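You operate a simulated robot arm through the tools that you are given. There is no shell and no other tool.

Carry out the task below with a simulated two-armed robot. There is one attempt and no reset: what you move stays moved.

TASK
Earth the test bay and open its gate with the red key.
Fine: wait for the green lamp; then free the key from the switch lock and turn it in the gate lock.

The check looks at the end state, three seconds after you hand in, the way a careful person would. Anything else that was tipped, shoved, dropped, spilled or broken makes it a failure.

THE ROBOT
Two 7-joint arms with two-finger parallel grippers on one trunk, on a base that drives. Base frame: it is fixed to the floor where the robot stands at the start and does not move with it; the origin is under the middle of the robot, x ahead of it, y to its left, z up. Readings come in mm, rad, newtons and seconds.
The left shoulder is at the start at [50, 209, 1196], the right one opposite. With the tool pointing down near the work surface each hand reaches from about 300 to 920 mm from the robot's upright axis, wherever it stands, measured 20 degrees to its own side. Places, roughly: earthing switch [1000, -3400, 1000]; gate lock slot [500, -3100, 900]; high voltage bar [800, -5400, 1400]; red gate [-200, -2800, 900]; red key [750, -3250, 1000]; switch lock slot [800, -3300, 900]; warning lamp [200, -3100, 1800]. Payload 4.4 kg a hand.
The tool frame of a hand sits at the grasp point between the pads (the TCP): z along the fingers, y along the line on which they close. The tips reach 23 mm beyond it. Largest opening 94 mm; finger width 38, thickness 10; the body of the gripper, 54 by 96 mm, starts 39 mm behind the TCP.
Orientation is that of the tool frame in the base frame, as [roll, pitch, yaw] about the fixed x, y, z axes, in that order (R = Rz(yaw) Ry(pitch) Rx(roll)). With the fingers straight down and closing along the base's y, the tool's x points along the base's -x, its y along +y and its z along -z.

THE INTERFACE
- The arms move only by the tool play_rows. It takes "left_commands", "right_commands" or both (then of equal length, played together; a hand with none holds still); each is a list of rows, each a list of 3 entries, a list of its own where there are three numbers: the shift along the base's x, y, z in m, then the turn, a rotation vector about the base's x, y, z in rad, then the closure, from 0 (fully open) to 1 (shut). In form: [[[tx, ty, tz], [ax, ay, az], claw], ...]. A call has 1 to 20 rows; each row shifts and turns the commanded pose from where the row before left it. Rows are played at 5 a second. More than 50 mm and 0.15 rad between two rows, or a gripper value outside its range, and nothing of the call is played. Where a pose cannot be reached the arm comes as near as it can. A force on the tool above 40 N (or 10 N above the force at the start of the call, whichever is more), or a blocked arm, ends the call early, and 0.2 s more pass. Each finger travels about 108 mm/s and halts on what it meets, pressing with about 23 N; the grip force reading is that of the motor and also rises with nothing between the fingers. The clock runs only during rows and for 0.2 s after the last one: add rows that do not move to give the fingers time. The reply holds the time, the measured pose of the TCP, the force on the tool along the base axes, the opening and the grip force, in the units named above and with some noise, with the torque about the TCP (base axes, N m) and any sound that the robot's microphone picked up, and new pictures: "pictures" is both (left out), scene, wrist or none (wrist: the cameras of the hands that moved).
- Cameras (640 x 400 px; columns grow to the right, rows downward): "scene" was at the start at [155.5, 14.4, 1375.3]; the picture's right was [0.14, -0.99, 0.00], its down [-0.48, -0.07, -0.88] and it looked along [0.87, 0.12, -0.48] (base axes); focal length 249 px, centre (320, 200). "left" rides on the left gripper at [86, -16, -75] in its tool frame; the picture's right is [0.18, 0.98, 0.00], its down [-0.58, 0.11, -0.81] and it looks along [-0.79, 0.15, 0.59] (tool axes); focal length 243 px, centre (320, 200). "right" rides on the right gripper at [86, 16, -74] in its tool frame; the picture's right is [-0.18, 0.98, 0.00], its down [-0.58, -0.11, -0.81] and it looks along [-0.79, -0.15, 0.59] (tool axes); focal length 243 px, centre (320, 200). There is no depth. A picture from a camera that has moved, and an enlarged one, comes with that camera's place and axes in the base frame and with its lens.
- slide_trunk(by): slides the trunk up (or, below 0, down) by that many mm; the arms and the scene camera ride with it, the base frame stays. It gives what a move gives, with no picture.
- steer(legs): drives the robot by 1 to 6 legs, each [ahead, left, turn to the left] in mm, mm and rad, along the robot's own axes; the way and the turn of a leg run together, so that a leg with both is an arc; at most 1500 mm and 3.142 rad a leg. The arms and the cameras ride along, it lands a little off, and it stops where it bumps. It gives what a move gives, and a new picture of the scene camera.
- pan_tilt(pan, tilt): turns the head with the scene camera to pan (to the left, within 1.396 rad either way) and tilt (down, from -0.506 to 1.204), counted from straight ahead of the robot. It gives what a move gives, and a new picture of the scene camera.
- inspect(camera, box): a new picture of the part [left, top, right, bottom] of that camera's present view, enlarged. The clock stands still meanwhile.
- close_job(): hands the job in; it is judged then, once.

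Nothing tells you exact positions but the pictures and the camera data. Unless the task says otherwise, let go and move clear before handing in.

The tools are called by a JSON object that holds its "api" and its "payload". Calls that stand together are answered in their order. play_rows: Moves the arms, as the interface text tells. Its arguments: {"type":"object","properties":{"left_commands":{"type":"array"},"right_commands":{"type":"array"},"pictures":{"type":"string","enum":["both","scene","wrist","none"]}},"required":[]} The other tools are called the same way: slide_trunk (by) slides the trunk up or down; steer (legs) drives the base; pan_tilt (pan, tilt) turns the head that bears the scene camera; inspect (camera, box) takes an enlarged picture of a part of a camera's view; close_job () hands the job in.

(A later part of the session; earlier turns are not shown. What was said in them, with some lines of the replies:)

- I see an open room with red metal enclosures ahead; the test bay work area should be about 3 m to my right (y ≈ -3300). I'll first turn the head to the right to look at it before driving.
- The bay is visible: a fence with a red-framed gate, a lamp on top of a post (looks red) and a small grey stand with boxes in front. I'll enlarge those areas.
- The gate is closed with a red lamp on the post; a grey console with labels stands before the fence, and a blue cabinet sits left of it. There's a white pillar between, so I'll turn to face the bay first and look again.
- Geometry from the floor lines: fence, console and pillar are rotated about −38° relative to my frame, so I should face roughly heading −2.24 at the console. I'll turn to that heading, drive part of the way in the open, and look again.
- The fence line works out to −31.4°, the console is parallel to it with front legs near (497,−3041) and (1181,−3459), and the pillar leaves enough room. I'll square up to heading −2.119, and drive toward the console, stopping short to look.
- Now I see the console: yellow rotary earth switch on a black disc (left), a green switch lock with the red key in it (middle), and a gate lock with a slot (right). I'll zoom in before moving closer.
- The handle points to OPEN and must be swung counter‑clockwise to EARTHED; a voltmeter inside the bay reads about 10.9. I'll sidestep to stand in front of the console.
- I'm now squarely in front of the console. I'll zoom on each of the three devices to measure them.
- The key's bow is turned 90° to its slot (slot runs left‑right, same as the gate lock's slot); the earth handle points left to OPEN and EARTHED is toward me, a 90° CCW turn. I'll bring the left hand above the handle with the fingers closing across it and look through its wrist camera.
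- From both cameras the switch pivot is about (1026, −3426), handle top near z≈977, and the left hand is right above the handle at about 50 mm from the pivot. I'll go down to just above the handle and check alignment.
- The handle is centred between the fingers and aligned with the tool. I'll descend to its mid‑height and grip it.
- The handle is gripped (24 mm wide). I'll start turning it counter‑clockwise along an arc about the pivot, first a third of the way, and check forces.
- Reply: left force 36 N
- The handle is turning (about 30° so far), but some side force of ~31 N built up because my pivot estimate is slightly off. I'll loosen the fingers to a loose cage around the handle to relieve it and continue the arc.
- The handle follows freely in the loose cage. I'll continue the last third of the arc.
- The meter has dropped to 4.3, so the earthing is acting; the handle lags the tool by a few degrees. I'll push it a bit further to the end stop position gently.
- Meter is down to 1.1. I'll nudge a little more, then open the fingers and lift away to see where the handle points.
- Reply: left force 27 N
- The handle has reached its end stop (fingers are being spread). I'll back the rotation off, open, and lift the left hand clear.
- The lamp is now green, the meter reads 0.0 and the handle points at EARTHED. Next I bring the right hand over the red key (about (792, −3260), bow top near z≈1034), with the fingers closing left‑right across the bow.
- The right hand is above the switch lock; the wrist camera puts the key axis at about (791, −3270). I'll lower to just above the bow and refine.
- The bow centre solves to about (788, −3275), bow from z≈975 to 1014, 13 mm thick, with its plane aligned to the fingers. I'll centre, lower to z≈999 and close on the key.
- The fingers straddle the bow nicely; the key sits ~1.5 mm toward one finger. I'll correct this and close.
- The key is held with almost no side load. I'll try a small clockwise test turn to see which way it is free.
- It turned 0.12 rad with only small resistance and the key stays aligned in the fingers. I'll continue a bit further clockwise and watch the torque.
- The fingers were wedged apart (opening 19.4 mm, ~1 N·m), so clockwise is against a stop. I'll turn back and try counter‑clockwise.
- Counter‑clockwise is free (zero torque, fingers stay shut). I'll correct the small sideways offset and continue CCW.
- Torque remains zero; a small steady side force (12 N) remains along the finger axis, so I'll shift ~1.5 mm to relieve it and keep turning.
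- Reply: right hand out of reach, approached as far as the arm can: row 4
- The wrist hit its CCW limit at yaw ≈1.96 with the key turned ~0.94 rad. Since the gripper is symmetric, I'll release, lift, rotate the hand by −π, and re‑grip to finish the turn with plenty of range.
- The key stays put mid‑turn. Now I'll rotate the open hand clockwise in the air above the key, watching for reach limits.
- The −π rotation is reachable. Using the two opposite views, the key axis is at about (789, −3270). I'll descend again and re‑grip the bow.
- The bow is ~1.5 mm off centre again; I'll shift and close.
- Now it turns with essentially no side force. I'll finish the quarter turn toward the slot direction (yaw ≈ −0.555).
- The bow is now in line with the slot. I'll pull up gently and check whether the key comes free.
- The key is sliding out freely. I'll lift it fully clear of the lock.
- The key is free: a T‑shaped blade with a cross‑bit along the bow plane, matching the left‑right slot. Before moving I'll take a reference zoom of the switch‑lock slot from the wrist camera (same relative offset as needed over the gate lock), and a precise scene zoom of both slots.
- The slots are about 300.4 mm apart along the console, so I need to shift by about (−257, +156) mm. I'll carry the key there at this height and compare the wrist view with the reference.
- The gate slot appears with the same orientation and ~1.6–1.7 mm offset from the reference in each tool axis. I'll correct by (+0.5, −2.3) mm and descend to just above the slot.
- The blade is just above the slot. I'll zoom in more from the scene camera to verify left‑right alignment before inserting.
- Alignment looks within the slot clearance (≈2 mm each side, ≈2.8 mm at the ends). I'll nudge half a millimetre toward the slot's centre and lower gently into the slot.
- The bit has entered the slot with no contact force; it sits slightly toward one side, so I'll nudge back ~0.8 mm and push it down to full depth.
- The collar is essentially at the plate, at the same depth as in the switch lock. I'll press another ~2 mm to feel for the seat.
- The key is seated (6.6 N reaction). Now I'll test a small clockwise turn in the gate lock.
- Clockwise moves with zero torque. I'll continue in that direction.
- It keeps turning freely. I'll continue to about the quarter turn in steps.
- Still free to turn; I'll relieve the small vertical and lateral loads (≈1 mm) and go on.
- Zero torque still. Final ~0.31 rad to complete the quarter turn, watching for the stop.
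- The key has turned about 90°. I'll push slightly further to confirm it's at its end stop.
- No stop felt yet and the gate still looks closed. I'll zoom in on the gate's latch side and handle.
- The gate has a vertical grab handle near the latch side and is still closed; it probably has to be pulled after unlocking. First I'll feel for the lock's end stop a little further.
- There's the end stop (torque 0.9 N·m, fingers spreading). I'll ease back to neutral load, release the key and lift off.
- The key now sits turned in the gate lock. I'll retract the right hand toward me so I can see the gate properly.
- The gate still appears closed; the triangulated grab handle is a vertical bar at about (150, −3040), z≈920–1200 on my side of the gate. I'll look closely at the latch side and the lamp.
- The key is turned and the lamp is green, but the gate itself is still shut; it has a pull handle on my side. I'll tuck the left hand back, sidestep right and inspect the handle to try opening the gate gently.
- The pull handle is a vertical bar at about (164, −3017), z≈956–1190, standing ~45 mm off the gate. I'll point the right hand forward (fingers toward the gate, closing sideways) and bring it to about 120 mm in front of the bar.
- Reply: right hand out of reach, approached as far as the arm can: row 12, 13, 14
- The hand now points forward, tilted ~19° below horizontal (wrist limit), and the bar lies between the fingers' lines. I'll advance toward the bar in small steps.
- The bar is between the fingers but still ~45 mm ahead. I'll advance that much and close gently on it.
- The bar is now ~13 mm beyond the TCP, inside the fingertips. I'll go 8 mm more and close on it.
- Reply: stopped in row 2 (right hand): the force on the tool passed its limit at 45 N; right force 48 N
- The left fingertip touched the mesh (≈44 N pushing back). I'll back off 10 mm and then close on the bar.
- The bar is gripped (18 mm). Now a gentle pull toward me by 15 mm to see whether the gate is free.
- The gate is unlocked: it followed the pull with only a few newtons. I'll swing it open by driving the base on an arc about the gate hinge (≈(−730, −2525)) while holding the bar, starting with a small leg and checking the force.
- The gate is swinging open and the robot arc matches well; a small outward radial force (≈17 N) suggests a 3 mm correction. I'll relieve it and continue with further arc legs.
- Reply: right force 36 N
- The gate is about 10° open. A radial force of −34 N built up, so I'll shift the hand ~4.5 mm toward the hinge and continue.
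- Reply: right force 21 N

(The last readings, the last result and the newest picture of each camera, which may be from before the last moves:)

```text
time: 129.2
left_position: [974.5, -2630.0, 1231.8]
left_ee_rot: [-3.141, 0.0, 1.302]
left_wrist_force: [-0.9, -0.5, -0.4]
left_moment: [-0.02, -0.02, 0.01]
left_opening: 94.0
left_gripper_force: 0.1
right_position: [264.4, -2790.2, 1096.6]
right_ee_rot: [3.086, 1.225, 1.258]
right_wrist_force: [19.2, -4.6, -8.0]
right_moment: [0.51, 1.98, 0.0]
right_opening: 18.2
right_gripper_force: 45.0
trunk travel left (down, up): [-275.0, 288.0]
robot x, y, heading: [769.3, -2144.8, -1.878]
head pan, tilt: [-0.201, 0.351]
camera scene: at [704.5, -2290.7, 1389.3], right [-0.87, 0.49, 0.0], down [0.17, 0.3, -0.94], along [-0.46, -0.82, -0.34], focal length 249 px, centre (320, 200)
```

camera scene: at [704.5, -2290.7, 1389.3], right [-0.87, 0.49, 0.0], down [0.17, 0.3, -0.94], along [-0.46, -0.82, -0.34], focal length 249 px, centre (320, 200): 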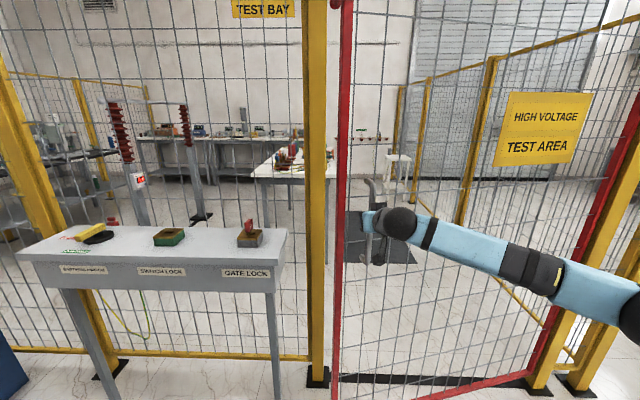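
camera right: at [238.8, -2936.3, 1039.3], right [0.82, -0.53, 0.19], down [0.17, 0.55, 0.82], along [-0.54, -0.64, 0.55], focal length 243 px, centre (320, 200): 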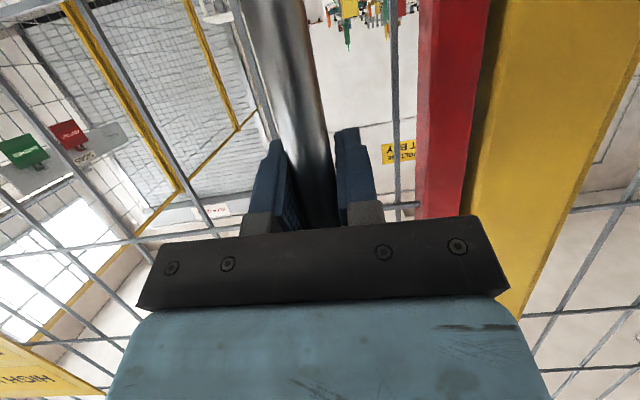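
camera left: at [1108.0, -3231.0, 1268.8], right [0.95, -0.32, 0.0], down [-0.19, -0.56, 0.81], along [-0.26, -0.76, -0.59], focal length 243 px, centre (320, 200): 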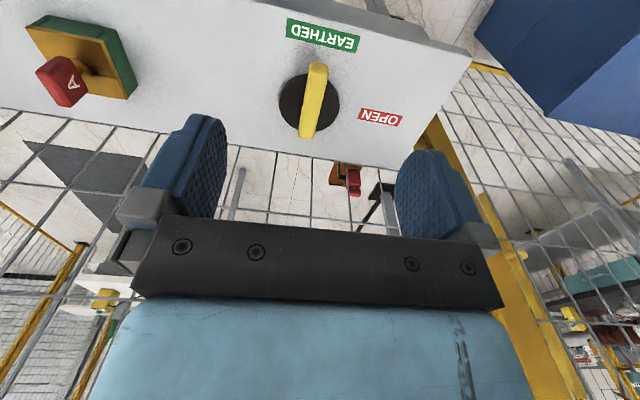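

About 16° open. The pillar is getting nearer on my left side, so before continuing I'll look left to check the clearance.

{"api": "play_rows", "payload": {"right_commands": [[[0.0025, -0.0007, 0], [0, 0, 0], 1], [[0, 0, 0], [0, 0, 0], 1]], "pictures": "none"}}

{"api": "pan_tilt", "payload": {"pan": 1.3, "tilt": 0.6}}

```text
time: 129.8
left_position: [973.4, -2630.2, 1231.2]
left_ee_rot: [3.141, 0.0, 1.3]
left_wrist_force: [-0.2, 0.1, -0.4]
left_moment: [0.0, 0.02, -0.02]
left_opening: 94.0
left_gripper_force: 0.0
right_position: [264.9, -2790.5, 1096.2]
right_ee_rot: [3.085, 1.229, 1.253]
right_wrist_force: [-5.1, 0.8, 1.2]
right_moment: [0.36, 2.0, 0.04]
right_opening: 18.5
right_gripper_force: 45.4
trunk travel left (down, up): [-275.0, 288.0]
robot x, y, heading: [768.8, -2148.8, -1.88]
head pan, tilt: [-0.201, 0.351]
```

```text
time: 131.4
left_position: [972.0, -2629.1, 1232.5]
left_ee_rot: [-3.14, 0.0, 1.302]
left_wrist_force: [-0.4, 0.1, -0.2]
left_moment: [0.03, -0.01, 0.02]
left_opening: 94.2
left_gripper_force: 0.1
right_position: [266.1, -2789.6, 1097.1]
right_ee_rot: [3.081, 1.229, 1.249]
right_wrist_force: [-8.4, 1.6, 3.4]
right_moment: [0.68, 1.68, 0.06]
right_opening: 18.2
right_gripper_force: 44.7
trunk travel left (down, up): [-275.0, 288.0]
robot x, y, heading: [769.1, -2146.3, -1.877]
head pan, tilt: [1.3, 0.6]
camera scene: at [821.2, -2256.6, 1366.7], right [-0.55, -0.84, 0.0], down [-0.47, 0.31, -0.83], along [0.69, -0.45, -0.56], focal length 249 px, centre (320, 200)
```

scene: 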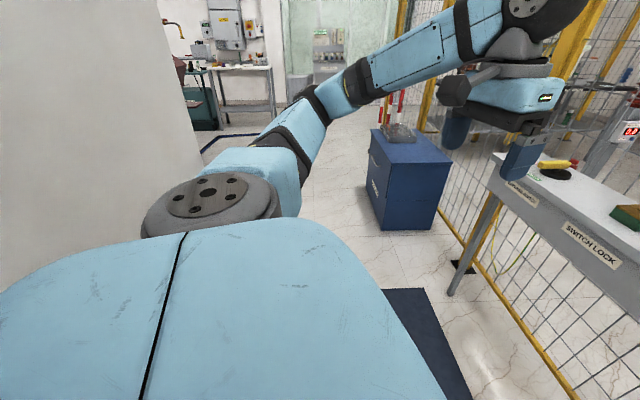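

The left elbow would pass only ~100 mm from the pillar corner on the arc. I'll tuck the left hand in toward my centreline to bring the elbow inward first.

{"api": "play_rows", "payload": {"left_commands": [[[-0.03, 0.001, 0], [0, 0, 0], 0], [[-0.03, 0.001, 0], [0, 0, 0], 0], [[-0.03, 0.001, 0], [0, 0, 0], 0], [[-0.03, 0.001, 0], [0, 0, 0], 0], [[-0.03, 0.001, 0], [0, 0, 0], 0], [[-0.03, 0.001, 0], [0, 0, 0], 0], [[-0.03, 0.001, 0], [0, 0, 0], 0], [[-0.03, 0.001, 0], [0, 0, 0], 0], [[-0.03, 0, 0], [0, 0, 0], 0], [[0, 0, 0], [0, 0, 0], 0]], "right_commands": [[[0, 0, 0], [0, 0, 0], 1], [[0, 0, 0], [0, 0, 0], 1], [[0, 0, 0], [0, 0, 0], 1], [[0, 0, 0], [0, 0, 0], 1], [[0, 0, 0], [0, 0, 0], 1], [[0, 0, 0], [0, 0, 0], 1], [[0, 0, 0], [0, 0, 0], 1], [[0, 0, 0], [0, 0, 0], 1], [[0, 0, 0], [0, 0, 0], 1], [[0, 0, 0], [0, 0, 0], 1]], "pictures": "scene"}}

```text
time: 133.6
left_position: [701.4, -2620.3, 1233.5]
left_ee_rot: [3.141, -0.001, 1.302]
left_wrist_force: [0.4, 0.1, -0.8]
left_moment: [0.01, -0.02, 0.04]
left_opening: 93.8
left_gripper_force: 0.1
right_position: [264.0, -2789.4, 1095.4]
right_ee_rot: [3.078, 1.229, 1.249]
right_wrist_force: [-8.8, 1.3, 4.4]
right_moment: [0.32, 1.8, 0.05]
right_opening: 18.2
right_gripper_force: 45.0
trunk travel left (down, up): [-275.0, 288.0]
robot x, y, heading: [770.6, -2144.4, -1.881]
head pan, tilt: [1.3, 0.6]
camera scene: at [821.3, -2256.4, 1366.6], right [-0.55, -0.84, 0.0], down [-0.47, 0.31, -0.83], along [0.69, -0.45, -0.56], focal length 249 px, centre (320, 200)
```

scene: 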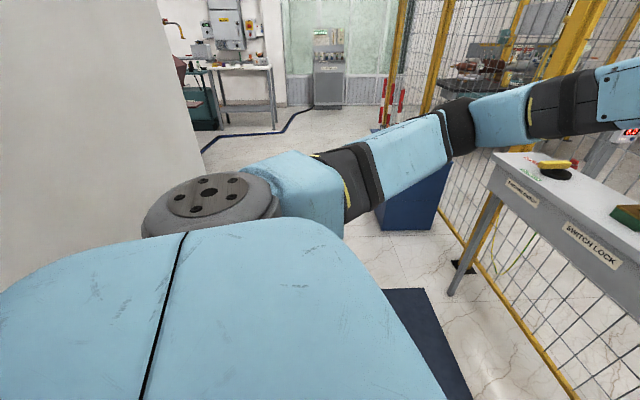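

The elbow is now well inward. I'll continue the arc.

{"api": "steer", "payload": {"legs": [[-104, -66.5, 0.08]]}}

```text
time: 134.9
left_position: [704.4, -2506.8, 1233.7]
left_ee_rot: [-3.141, 0.0, 1.383]
left_wrist_force: [0.3, 0.2, 0.9]
left_moment: [-0.05, -0.02, -0.01]
left_opening: 94.2
left_gripper_force: 0.1
right_position: [283.9, -2711.1, 1095.4]
right_ee_rot: [3.079, 1.227, 1.331]
right_wrist_force: [-7.3, 0.9, 1.6]
right_moment: [0.46, 1.9, 0.22]
right_opening: 18.4
right_gripper_force: 45.1
trunk travel left (down, up): [-275.0, 288.0]
robot x, y, heading: [735.6, -2027.1, -1.802]
head pan, tilt: [1.3, 0.6]
camera scene: at [794.1, -2133.6, 1366.8], right [-0.48, -0.88, 0.0], down [-0.5, 0.27, -0.83], along [0.72, -0.4, -0.56], focal length 249 px, centre (320, 200)
```

scene: 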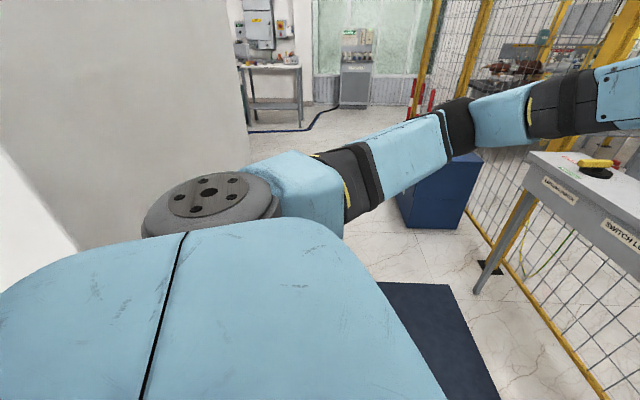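

{"api": "steer", "payload": {"legs": [[-130, -83, 0.1]]}}

```text
time: 136.3
left_position: [694.8, -2365.4, 1233.1]
left_ee_rot: [-3.14, 0.0, 1.485]
left_wrist_force: [-0.2, -0.1, -0.2]
left_moment: [0.02, 0.02, 0.02]
left_opening: 94.2
left_gripper_force: 0.2
right_position: [296.1, -2611.3, 1096.5]
right_ee_rot: [3.082, 1.229, 1.434]
right_wrist_force: [-10.0, 1.8, 2.5]
right_moment: [0.71, 1.83, 0.17]
right_opening: 18.4
right_gripper_force: 45.0
trunk travel left (down, up): [-275.0, 288.0]
robot x, y, heading: [675.5, -1886.3, -1.694]
head pan, tilt: [1.3, 0.6]
camera scene: at [745.5, -1985.3, 1366.8], right [-0.39, -0.92, 0.0], down [-0.52, 0.22, -0.83], along [0.76, -0.32, -0.56], focal length 249 px, centre (320, 200)
```

scene: 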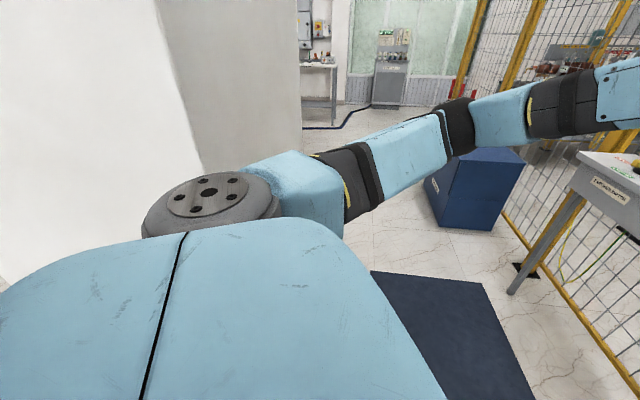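

About 24° open with low forces. Continuing the arc.

{"api": "steer", "payload": {"legs": [[-130, -84, 0.1]]}}

{"api": "pan_tilt", "payload": {"pan": -0.3, "tilt": 0.35}}

```text
time: 137.7
left_position: [671.5, -2224.7, 1233.6]
left_ee_rot: [-3.141, -0.001, 1.59]
left_wrist_force: [0.1, 0.2, 0.8]
left_moment: [-0.02, -0.03, 0.03]
left_opening: 94.1
left_gripper_force: 0.2
right_position: [298.5, -2511.3, 1095.7]
right_ee_rot: [3.086, 1.228, 1.542]
right_wrist_force: [0.2, 0.0, 0.4]
right_moment: [0.09, 1.92, 0.17]
right_opening: 18.2
right_gripper_force: 45.6
trunk travel left (down, up): [-275.0, 288.0]
robot x, y, heading: [598.2, -1750.6, -1.592]
head pan, tilt: [1.3, 0.6]
camera scene: at [682.2, -1841.6, 1366.7], right [-0.29, -0.96, 0.0], down [-0.54, 0.16, -0.83], along [0.79, -0.24, -0.56], focal length 249 px, centre (320, 200)
```

scene: 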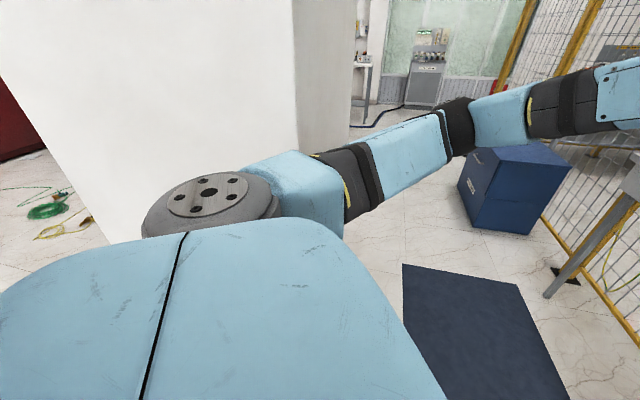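

```text
time: 139.4
left_position: [672.6, -2225.9, 1233.1]
left_ee_rot: [-3.14, 0.0, 1.59]
left_wrist_force: [-0.3, -0.4, -0.3]
left_moment: [-0.02, 0.03, -0.03]
left_opening: 93.9
left_gripper_force: 0.0
right_position: [298.6, -2511.1, 1096.8]
right_ee_rot: [3.089, 1.23, 1.545]
right_wrist_force: [-1.2, -0.5, 2.7]
right_moment: [-0.1, 1.84, 0.05]
right_opening: 18.3
right_gripper_force: 44.9
trunk travel left (down, up): [-275.0, 288.0]
robot x, y, heading: [603.7, -1750.6, -1.587]
head pan, tilt: [-0.3, 0.351]
camera scene: at [568.2, -1904.5, 1389.4], right [-0.95, 0.32, 0.0], down [0.11, 0.33, -0.94], along [-0.3, -0.89, -0.34], focal length 249 px, centre (320, 200)
```

scene: 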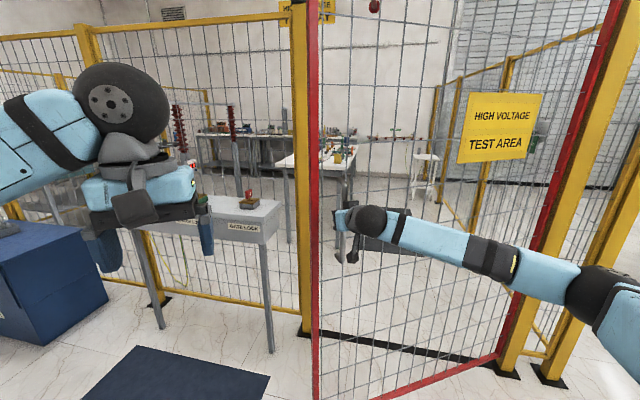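

The gate is ~30° open and forces are small. I'll keep going.

{"api": "steer", "payload": {"legs": [[-130, -83, 0.1]]}}

{"api": "steer", "payload": {"legs": [[-130, -83, 0.1]]}}

```text
time: 140.8
left_position: [633.7, -2088.5, 1233.0]
left_ee_rot: [-3.138, 0.001, 1.69]
left_wrist_force: [0.7, -0.6, 0.4]
left_moment: [-0.02, -0.05, -0.02]
left_opening: 94.0
left_gripper_force: 0.1
right_position: [292.3, -2408.2, 1096.2]
right_ee_rot: [3.093, 1.227, 1.653]
right_wrist_force: [15.2, 2.3, -2.5]
right_moment: [-0.73, 1.75, 0.11]
right_opening: 18.1
right_gripper_force: 44.9
trunk travel left (down, up): [-275.0, 288.0]
robot x, y, heading: [516.3, -1622.8, -1.499]
head pan, tilt: [-0.3, 0.351]
camera scene: at [499.1, -1778.0, 1389.5], right [-0.97, 0.22, 0.0], down [0.07, 0.33, -0.94], along [-0.21, -0.92, -0.34], focal length 249 px, centre (320, 200)
```

scene: 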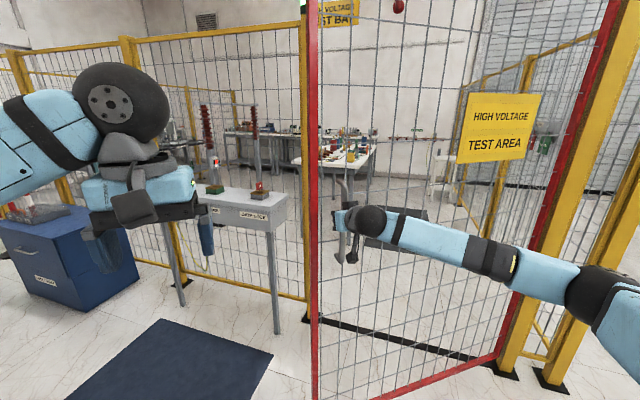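

```text
time: 142.2
left_position: [582.2, -1953.8, 1232.5]
left_ee_rot: [-3.14, 0.0, 1.788]
left_wrist_force: [-0.4, 0.1, -0.2]
left_moment: [-0.06, -0.02, 0.0]
left_opening: 94.0
left_gripper_force: 0.1
right_position: [274.8, -2305.8, 1095.1]
right_ee_rot: [3.094, 1.227, 1.754]
right_wrist_force: [19.9, 4.6, -2.1]
right_moment: [-1.16, 1.64, 0.06]
right_opening: 18.4
right_gripper_force: 45.5
trunk travel left (down, up): [-275.0, 288.0]
robot x, y, heading: [414.8, -1501.8, -1.399]
head pan, tilt: [-0.3, 0.351]
camera scene: at [417.3, -1658.9, 1389.5], right [-0.99, 0.12, 0.0], down [0.04, 0.34, -0.94], along [-0.12, -0.93, -0.34], focal length 249 px, centre (320, 200)
```

scene: 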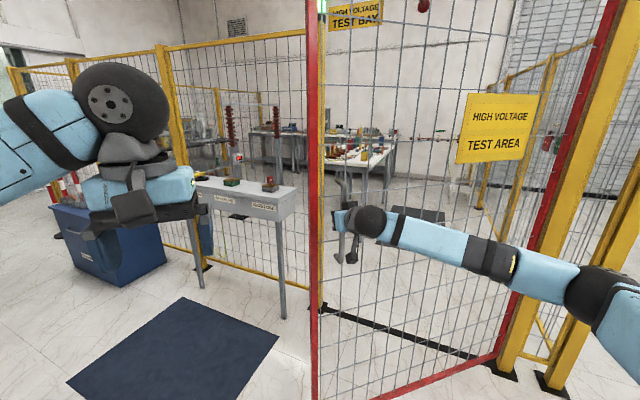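

Gate ~41° open. Relieve the 20 N radial force and swing further.

{"api": "play_rows", "payload": {"right_commands": [[[0.0028, 0.0006, 0], [0, 0, 0], 1], [[0, 0, 0], [0, 0, 0], 1]], "pictures": "none"}}

{"api": "steer", "payload": {"legs": [[-130, -82, 0.1]]}}

{"api": "steer", "payload": {"legs": [[-130, -82, 0.1]]}}

```text
time: 142.8
left_position: [579.0, -1954.9, 1232.7]
left_ee_rot: [3.14, 0.0, 1.788]
left_wrist_force: [0.6, -0.1, -0.3]
left_moment: [0.02, 0.01, 0.0]
left_opening: 94.1
left_gripper_force: 0.0
right_position: [274.8, -2305.4, 1096.6]
right_ee_rot: [3.091, 1.23, 1.749]
right_wrist_force: [-3.7, -1.2, 5.9]
right_moment: [-0.7, 1.9, 0.07]
right_opening: 18.3
right_gripper_force: 45.4
trunk travel left (down, up): [-275.0, 288.0]
robot x, y, heading: [418.2, -1502.8, -1.394]
head pan, tilt: [-0.3, 0.351]
```

```text
time: 144.2
left_position: [514.7, -1824.8, 1233.3]
left_ee_rot: [3.141, 0.0, 1.887]
left_wrist_force: [0.0, -0.1, -0.4]
left_moment: [0.0, -0.04, 0.01]
left_opening: 94.0
left_gripper_force: 0.1
right_position: [246.4, -2204.3, 1096.8]
right_ee_rot: [3.088, 1.229, 1.846]
right_wrist_force: [-4.0, -1.4, 6.5]
right_moment: [-0.57, 1.8, 0.23]
right_opening: 18.2
right_gripper_force: 45.1
trunk travel left (down, up): [-275.0, 288.0]
robot x, y, heading: [309.6, -1392.5, -1.3]
head pan, tilt: [-0.3, 0.351]
camera scene: at [320.8, -1547.2, 1389.7], right [-1.0, 0.03, 0.0], down [0.01, 0.34, -0.94], along [-0.02, -0.94, -0.34], focal length 249 px, centre (320, 200)
```

scene: 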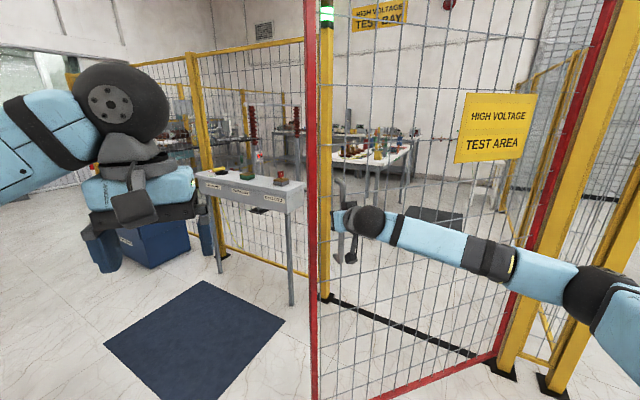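

```text
time: 145.6
left_position: [436.4, -1705.7, 1232.9]
left_ee_rot: [-3.14, 0.0, 1.985]
left_wrist_force: [0.1, -0.5, -0.3]
left_moment: [0.01, -0.03, -0.02]
left_opening: 94.0
left_gripper_force: 0.1
right_position: [208.0, -2109.2, 1096.0]
right_ee_rot: [3.091, 1.23, 1.949]
right_wrist_force: [1.7, 0.5, 5.5]
right_moment: [-0.98, 1.65, 0.2]
right_opening: 17.9
right_gripper_force: 45.0
trunk travel left (down, up): [-275.0, 288.0]
robot x, y, heading: [188.0, -1295.1, -1.195]
head pan, tilt: [-0.3, 0.351]
camera scene: at [217.6, -1448.1, 1389.6], right [-1.0, -0.07, 0.0], down [-0.02, 0.34, -0.94], along [0.07, -0.94, -0.34], focal length 249 px, centre (320, 200)
```

scene: 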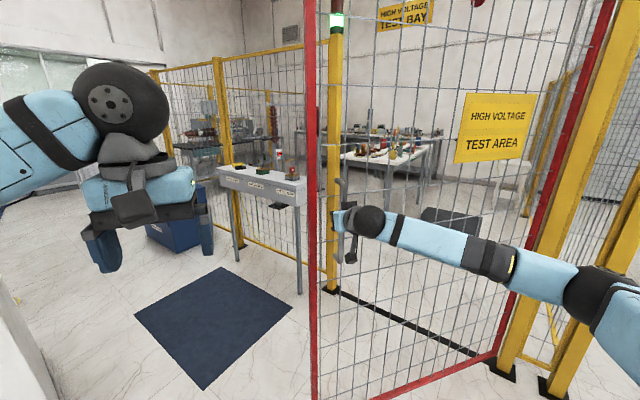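

Gate ~53° open. Two more legs for a clearly open gate.

{"api": "steer", "payload": {"legs": [[-130, -82.5, 0.1]]}}

{"api": "steer", "payload": {"legs": [[-130, -82.5, 0.1]]}}

```text
time: 146.9
left_position: [347.3, -1594.4, 1233.1]
left_ee_rot: [3.141, -0.002, 2.088]
left_wrist_force: [0.0, -0.1, 1.4]
left_moment: [-0.02, 0.02, 0.0]
left_opening: 94.1
left_gripper_force: 0.2
right_position: [160.6, -2021.1, 1095.6]
right_ee_rot: [3.089, 1.229, 2.048]
right_wrist_force: [-10.3, -4.6, 7.2]
right_moment: [-0.65, 1.85, 0.21]
right_opening: 18.1
right_gripper_force: 44.9
trunk travel left (down, up): [-275.0, 288.0]
robot x, y, heading: [62.5, -1210.3, -1.095]
head pan, tilt: [-0.3, 0.351]
camera scene: at [103.8, -1360.4, 1389.6], right [-0.98, -0.17, 0.0], down [-0.06, 0.34, -0.94], along [0.16, -0.93, -0.34], focal length 249 px, centre (320, 200)
```

scene: 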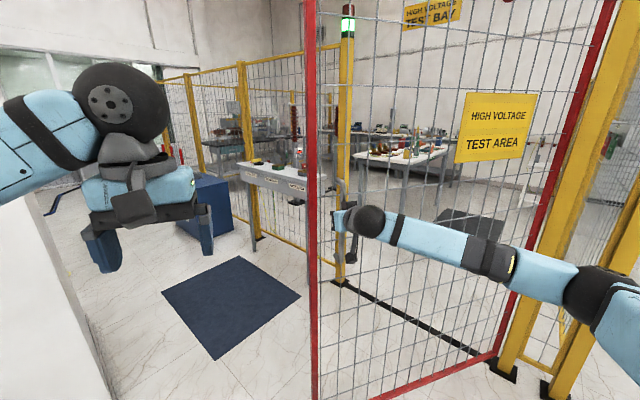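

```text
time: 148.3
left_position: [249.5, -1491.2, 1233.4]
left_ee_rot: [-3.141, -0.001, 2.189]
left_wrist_force: [0.4, -0.4, 0.1]
left_moment: [-0.03, 0.0, 0.01]
left_opening: 94.0
left_gripper_force: 0.1
right_position: [105.8, -1933.9, 1095.1]
right_ee_rot: [3.093, 1.23, 2.151]
right_wrist_force: [-3.9, -3.2, 4.3]
right_moment: [-1.09, 1.57, 0.26]
right_opening: 18.0
right_gripper_force: 45.4
trunk travel left (down, up): [-275.0, 288.0]
robot x, y, heading: [-76.1, -1140.6, -0.996]
head pan, tilt: [-0.3, 0.351]
camera scene: at [-16.8, -1283.1, 1389.6], right [-0.96, -0.27, 0.0], down [-0.09, 0.33, -0.94], along [0.25, -0.9, -0.34], focal length 249 px, centre (320, 200)
```

scene: 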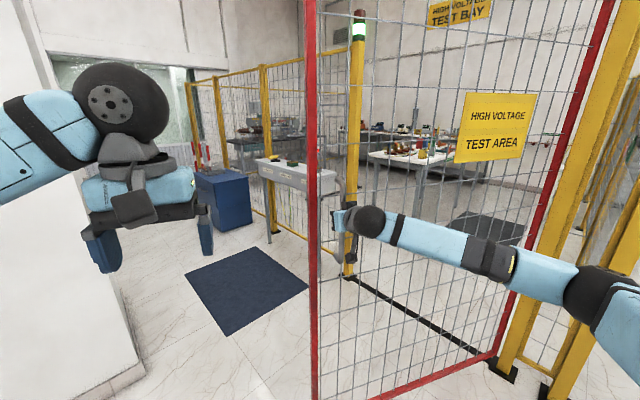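

The gate is ~64° open, lamp green. I'll release the bar and withdraw the hand straight back from the gate.

{"api": "play_rows", "payload": {"right_commands": [[[0, 0, 0], [0, 0, 0], 0.8], [[0, 0, 0], [0, 0, 0], 0.6], [[0, 0, 0], [0, 0, 0], 0.45], [[0, 0, 0], [0, 0, 0], 0.45], [[0, 0, 0], [0, 0, 0], 0.45]], "pictures": "both"}}

```text
time: 149.5
left_position: [250.6, -1492.8, 1232.2]
left_ee_rot: [-3.142, -0.003, 2.188]
left_wrist_force: [-0.3, -0.5, -0.2]
left_moment: [-0.01, 0.02, 0.03]
left_opening: 93.8
left_gripper_force: 0.1
right_position: [106.6, -1935.2, 1094.8]
right_ee_rot: [3.096, 1.227, 2.153]
right_wrist_force: [-0.5, 0.3, 0.5]
right_moment: [0.01, -0.01, 0.0]
right_opening: 51.8
right_gripper_force: 0.1
trunk travel left (down, up): [-275.0, 288.0]
robot x, y, heading: [-77.9, -1140.6, -0.997]
head pan, tilt: [-0.3, 0.351]
camera scene: at [-15.6, -1283.8, 1389.3], right [-0.96, -0.27, 0.0], down [-0.09, 0.33, -0.94], along [0.25, -0.9, -0.34], focal length 249 px, centre (320, 200)
camera right: at [62.1, -1844.9, 1038.1], right [0.83, 0.52, 0.19], down [-0.43, 0.39, 0.82], along [0.35, -0.76, 0.54], focal length 243 px, centre (320, 200)
```

scene: 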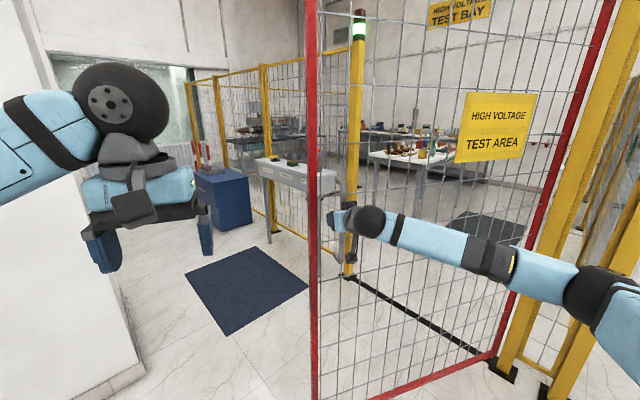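
right: 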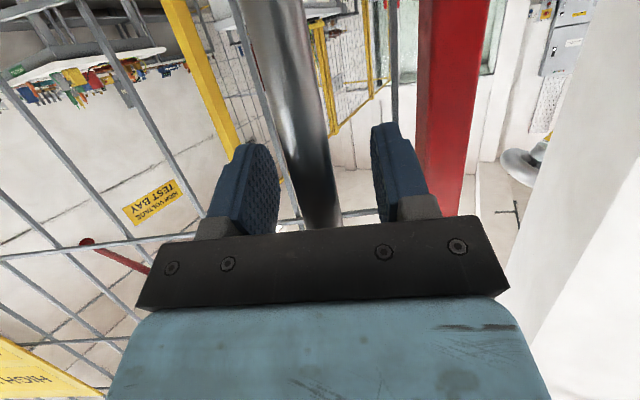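

The gate stays put. Withdrawing the hand.

{"api": "play_rows", "payload": {"right_commands": [[[-0.0122, 0.0159, 0], [0, 0, 0], 0.45], [[-0.0122, 0.0159, 0], [0, 0, 0], 0.45], [[-0.0152, 0.0199, 0], [0, 0, 0], 0.45], [[-0.0152, 0.0199, 0], [0, 0, 0], 0.45], [[-0.0152, 0.0199, 0], [0, 0, 0], 0.45], [[-0.0152, 0.0199, 0], [0, 0, 0], 0.45], [[0, 0, 0], [0, 0, 0], 0.45]], "pictures": "both"}}

```text
time: 151.1
left_position: [251.1, -1493.4, 1232.6]
left_ee_rot: [-3.141, -0.002, 2.188]
left_wrist_force: [-0.6, 0.5, -0.4]
left_moment: [-0.01, 0.0, 0.01]
left_opening: 94.1
left_gripper_force: 0.1
right_position: [21.1, -1823.7, 1095.5]
right_ee_rot: [3.095, 1.228, 2.152]
right_wrist_force: [-0.4, -0.8, 0.5]
right_moment: [0.01, 0.0, 0.02]
right_opening: 51.8
right_gripper_force: 0.0
trunk travel left (down, up): [-275.0, 288.0]
robot x, y, heading: [-75.4, -1139.3, -0.999]
head pan, tilt: [-0.3, 0.351]
camera scene: at [-15.2, -1284.1, 1389.3], right [-0.96, -0.27, 0.0], down [-0.09, 0.33, -0.94], along [0.25, -0.9, -0.34], focal length 249 px, centre (320, 200)
camera right: at [-22.4, -1733.7, 1038.3], right [0.83, 0.52, 0.19], down [-0.43, 0.39, 0.82], along [0.35, -0.76, 0.54], focal length 243 px, centre (320, 200)
```

scene: 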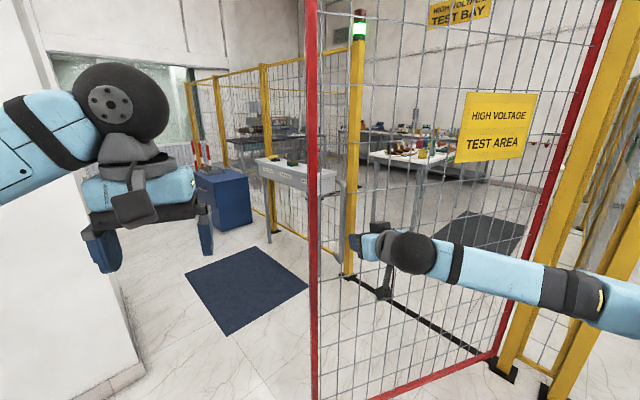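
right: 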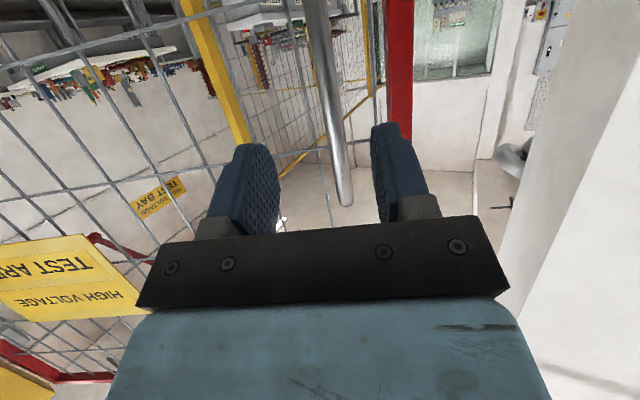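

Hand is clear and the gate remains open. I'll back away a little and verify the console: key position, switch handle and lamp.

{"api": "steer", "payload": {"legs": [[-250, 0, 0]]}}

{"api": "pan_tilt", "payload": {"pan": -0.05, "tilt": 0.2}}

{"api": "inspect", "payload": {"camera": "scene", "box": [140, 100, 340, 260]}}

```text
time: 153.0
left_position: [114.7, -1283.1, 1233.1]
left_ee_rot: [3.14, -0.001, 2.186]
left_wrist_force: [0.1, -0.1, 0.8]
left_moment: [0.03, -0.01, 0.0]
left_opening: 94.1
left_gripper_force: 0.0
right_position: [-115.2, -1613.9, 1095.9]
right_ee_rot: [3.095, 1.227, 2.148]
right_wrist_force: [0.5, -0.5, -0.2]
right_moment: [0.02, 0.0, 0.04]
right_opening: 51.7
right_gripper_force: 0.1
trunk travel left (down, up): [-275.0, 288.0]
robot x, y, heading: [-213.3, -930.7, -1.005]
head pan, tilt: [-0.3, 0.351]
camera scene: at [-151.7, -1073.4, 1389.4], right [-0.96, -0.27, 0.0], down [-0.09, 0.33, -0.94], along [0.25, -0.9, -0.34], focal length 249 px, centre (320, 200)
```

scene: 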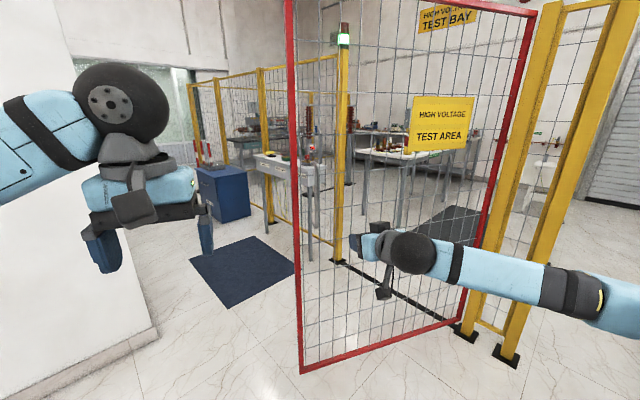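

```text
time: 153.7
left_position: [113.4, -1284.1, 1231.5]
left_ee_rot: [3.141, -0.004, 2.185]
left_wrist_force: [-0.3, 0.1, 0.1]
left_moment: [0.01, 0.02, -0.03]
left_opening: 93.9
left_gripper_force: 0.0
right_position: [-115.8, -1613.1, 1095.4]
right_ee_rot: [3.094, 1.226, 2.149]
right_wrist_force: [0.6, -0.8, -0.4]
right_moment: [0.01, 0.0, 0.01]
right_opening: 51.6
right_gripper_force: 0.0
trunk travel left (down, up): [-275.0, 288.0]
robot x, y, heading: [-209.9, -929.5, -0.994]
head pan, tilt: [-0.051, 0.201]
camera scene: at [-130.0, -1065.2, 1403.3], right [-0.87, -0.5, 0.0], down [-0.1, 0.17, -0.98], along [0.49, -0.85, -0.2], focal length 249 px, centre (320, 200)
```

scene: 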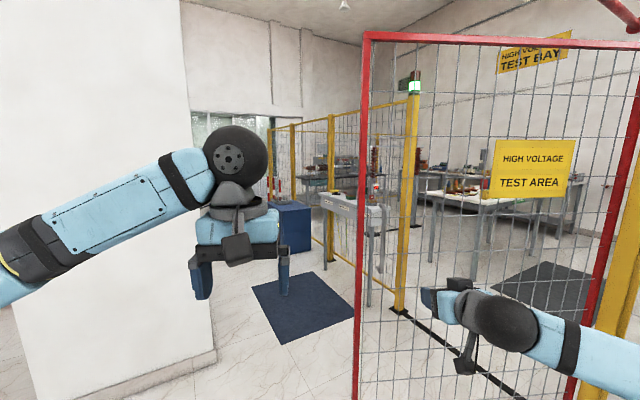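

```text
2.50 times, centred on (240, 180) of scene
camera zoom: at [-130.0, -1065.2, 1403.3], right [-0.87, -0.5, 0.0], down [-0.1, 0.17, -0.98], along [0.49, -0.85, -0.2], focal length 622 px, centre (520, 250)
```

zoom: 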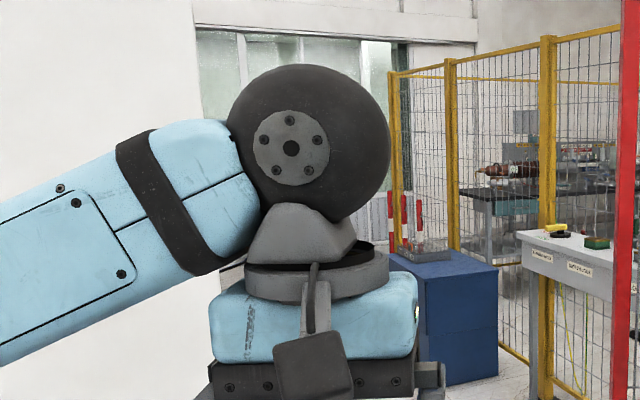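

{"api": "inspect", "payload": {"camera": "scene", "box": [310, 160, 400, 230]}}

{"api": "inspect", "payload": {"camera": "scene", "box": [360, 30, 480, 130]}}

```text
5.71 times, centred on (355, 195) of scene
camera zoom: at [-130.0, -1065.2, 1403.3], right [-0.87, -0.5, 0.0], down [-0.1, 0.17, -0.98], along [0.49, -0.85, -0.2], focal length 1420 px, centre (120, 229)
```

zoom: 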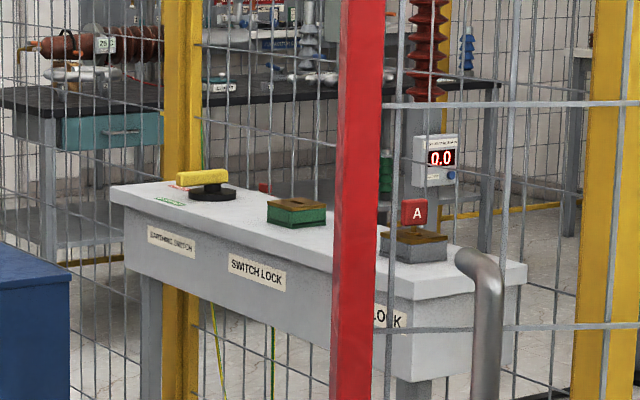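

```text
4.00 times, centred on (420, 80) of scene
camera zoom: at [-130.0, -1065.2, 1403.3], right [-0.87, -0.5, 0.0], down [-0.1, 0.17, -0.98], along [0.49, -0.85, -0.2], focal length 994 px, centre (-80, 680)
```

zoom: 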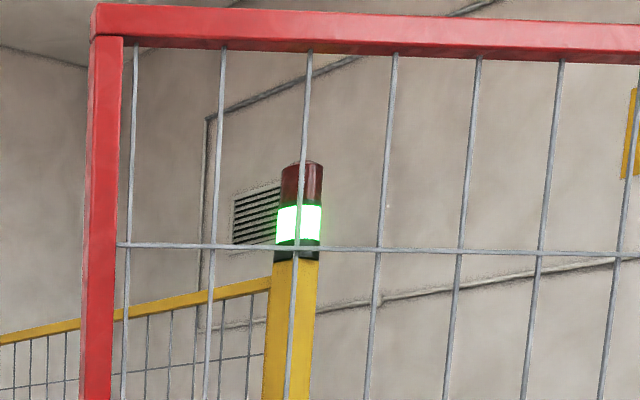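

Everything checks out: the earth handle points to EARTHED, the meter reads 0.0 and the lamp is green. The red key "A" sits turned in the gate lock, the gate stands about 64° open, and both hands are clear. I'm handing in.

{"api": "close_job", "payload": {}}

```text
The job is handed in.
```

The test bay is earthed and the gate is unlocked with the red key and open. I've handed the job in, but the result of the check hasn't come back.

- **Earthing:** The earthing switch is turned to its end stop at EARTHED. The bay meter fell from about 10.9 to 0.0, and the lamp turned green before I touched the key.
- **Key:** The red key turned out of the switch lock only counter-clockwise. It is now seated in the gate lock, turned clockwise to its stop.
- **Gate:** Unlocking did not move the gate, so I pulled it by its handle to about 64° open. It stayed there after I let go.
- **Contact:** While reaching for the gate handle, one fingertip pressed on the mesh at about 45 N before the arm stopped. I backed off and saw no damage.

Both hands are empty and clear of the gate and console.
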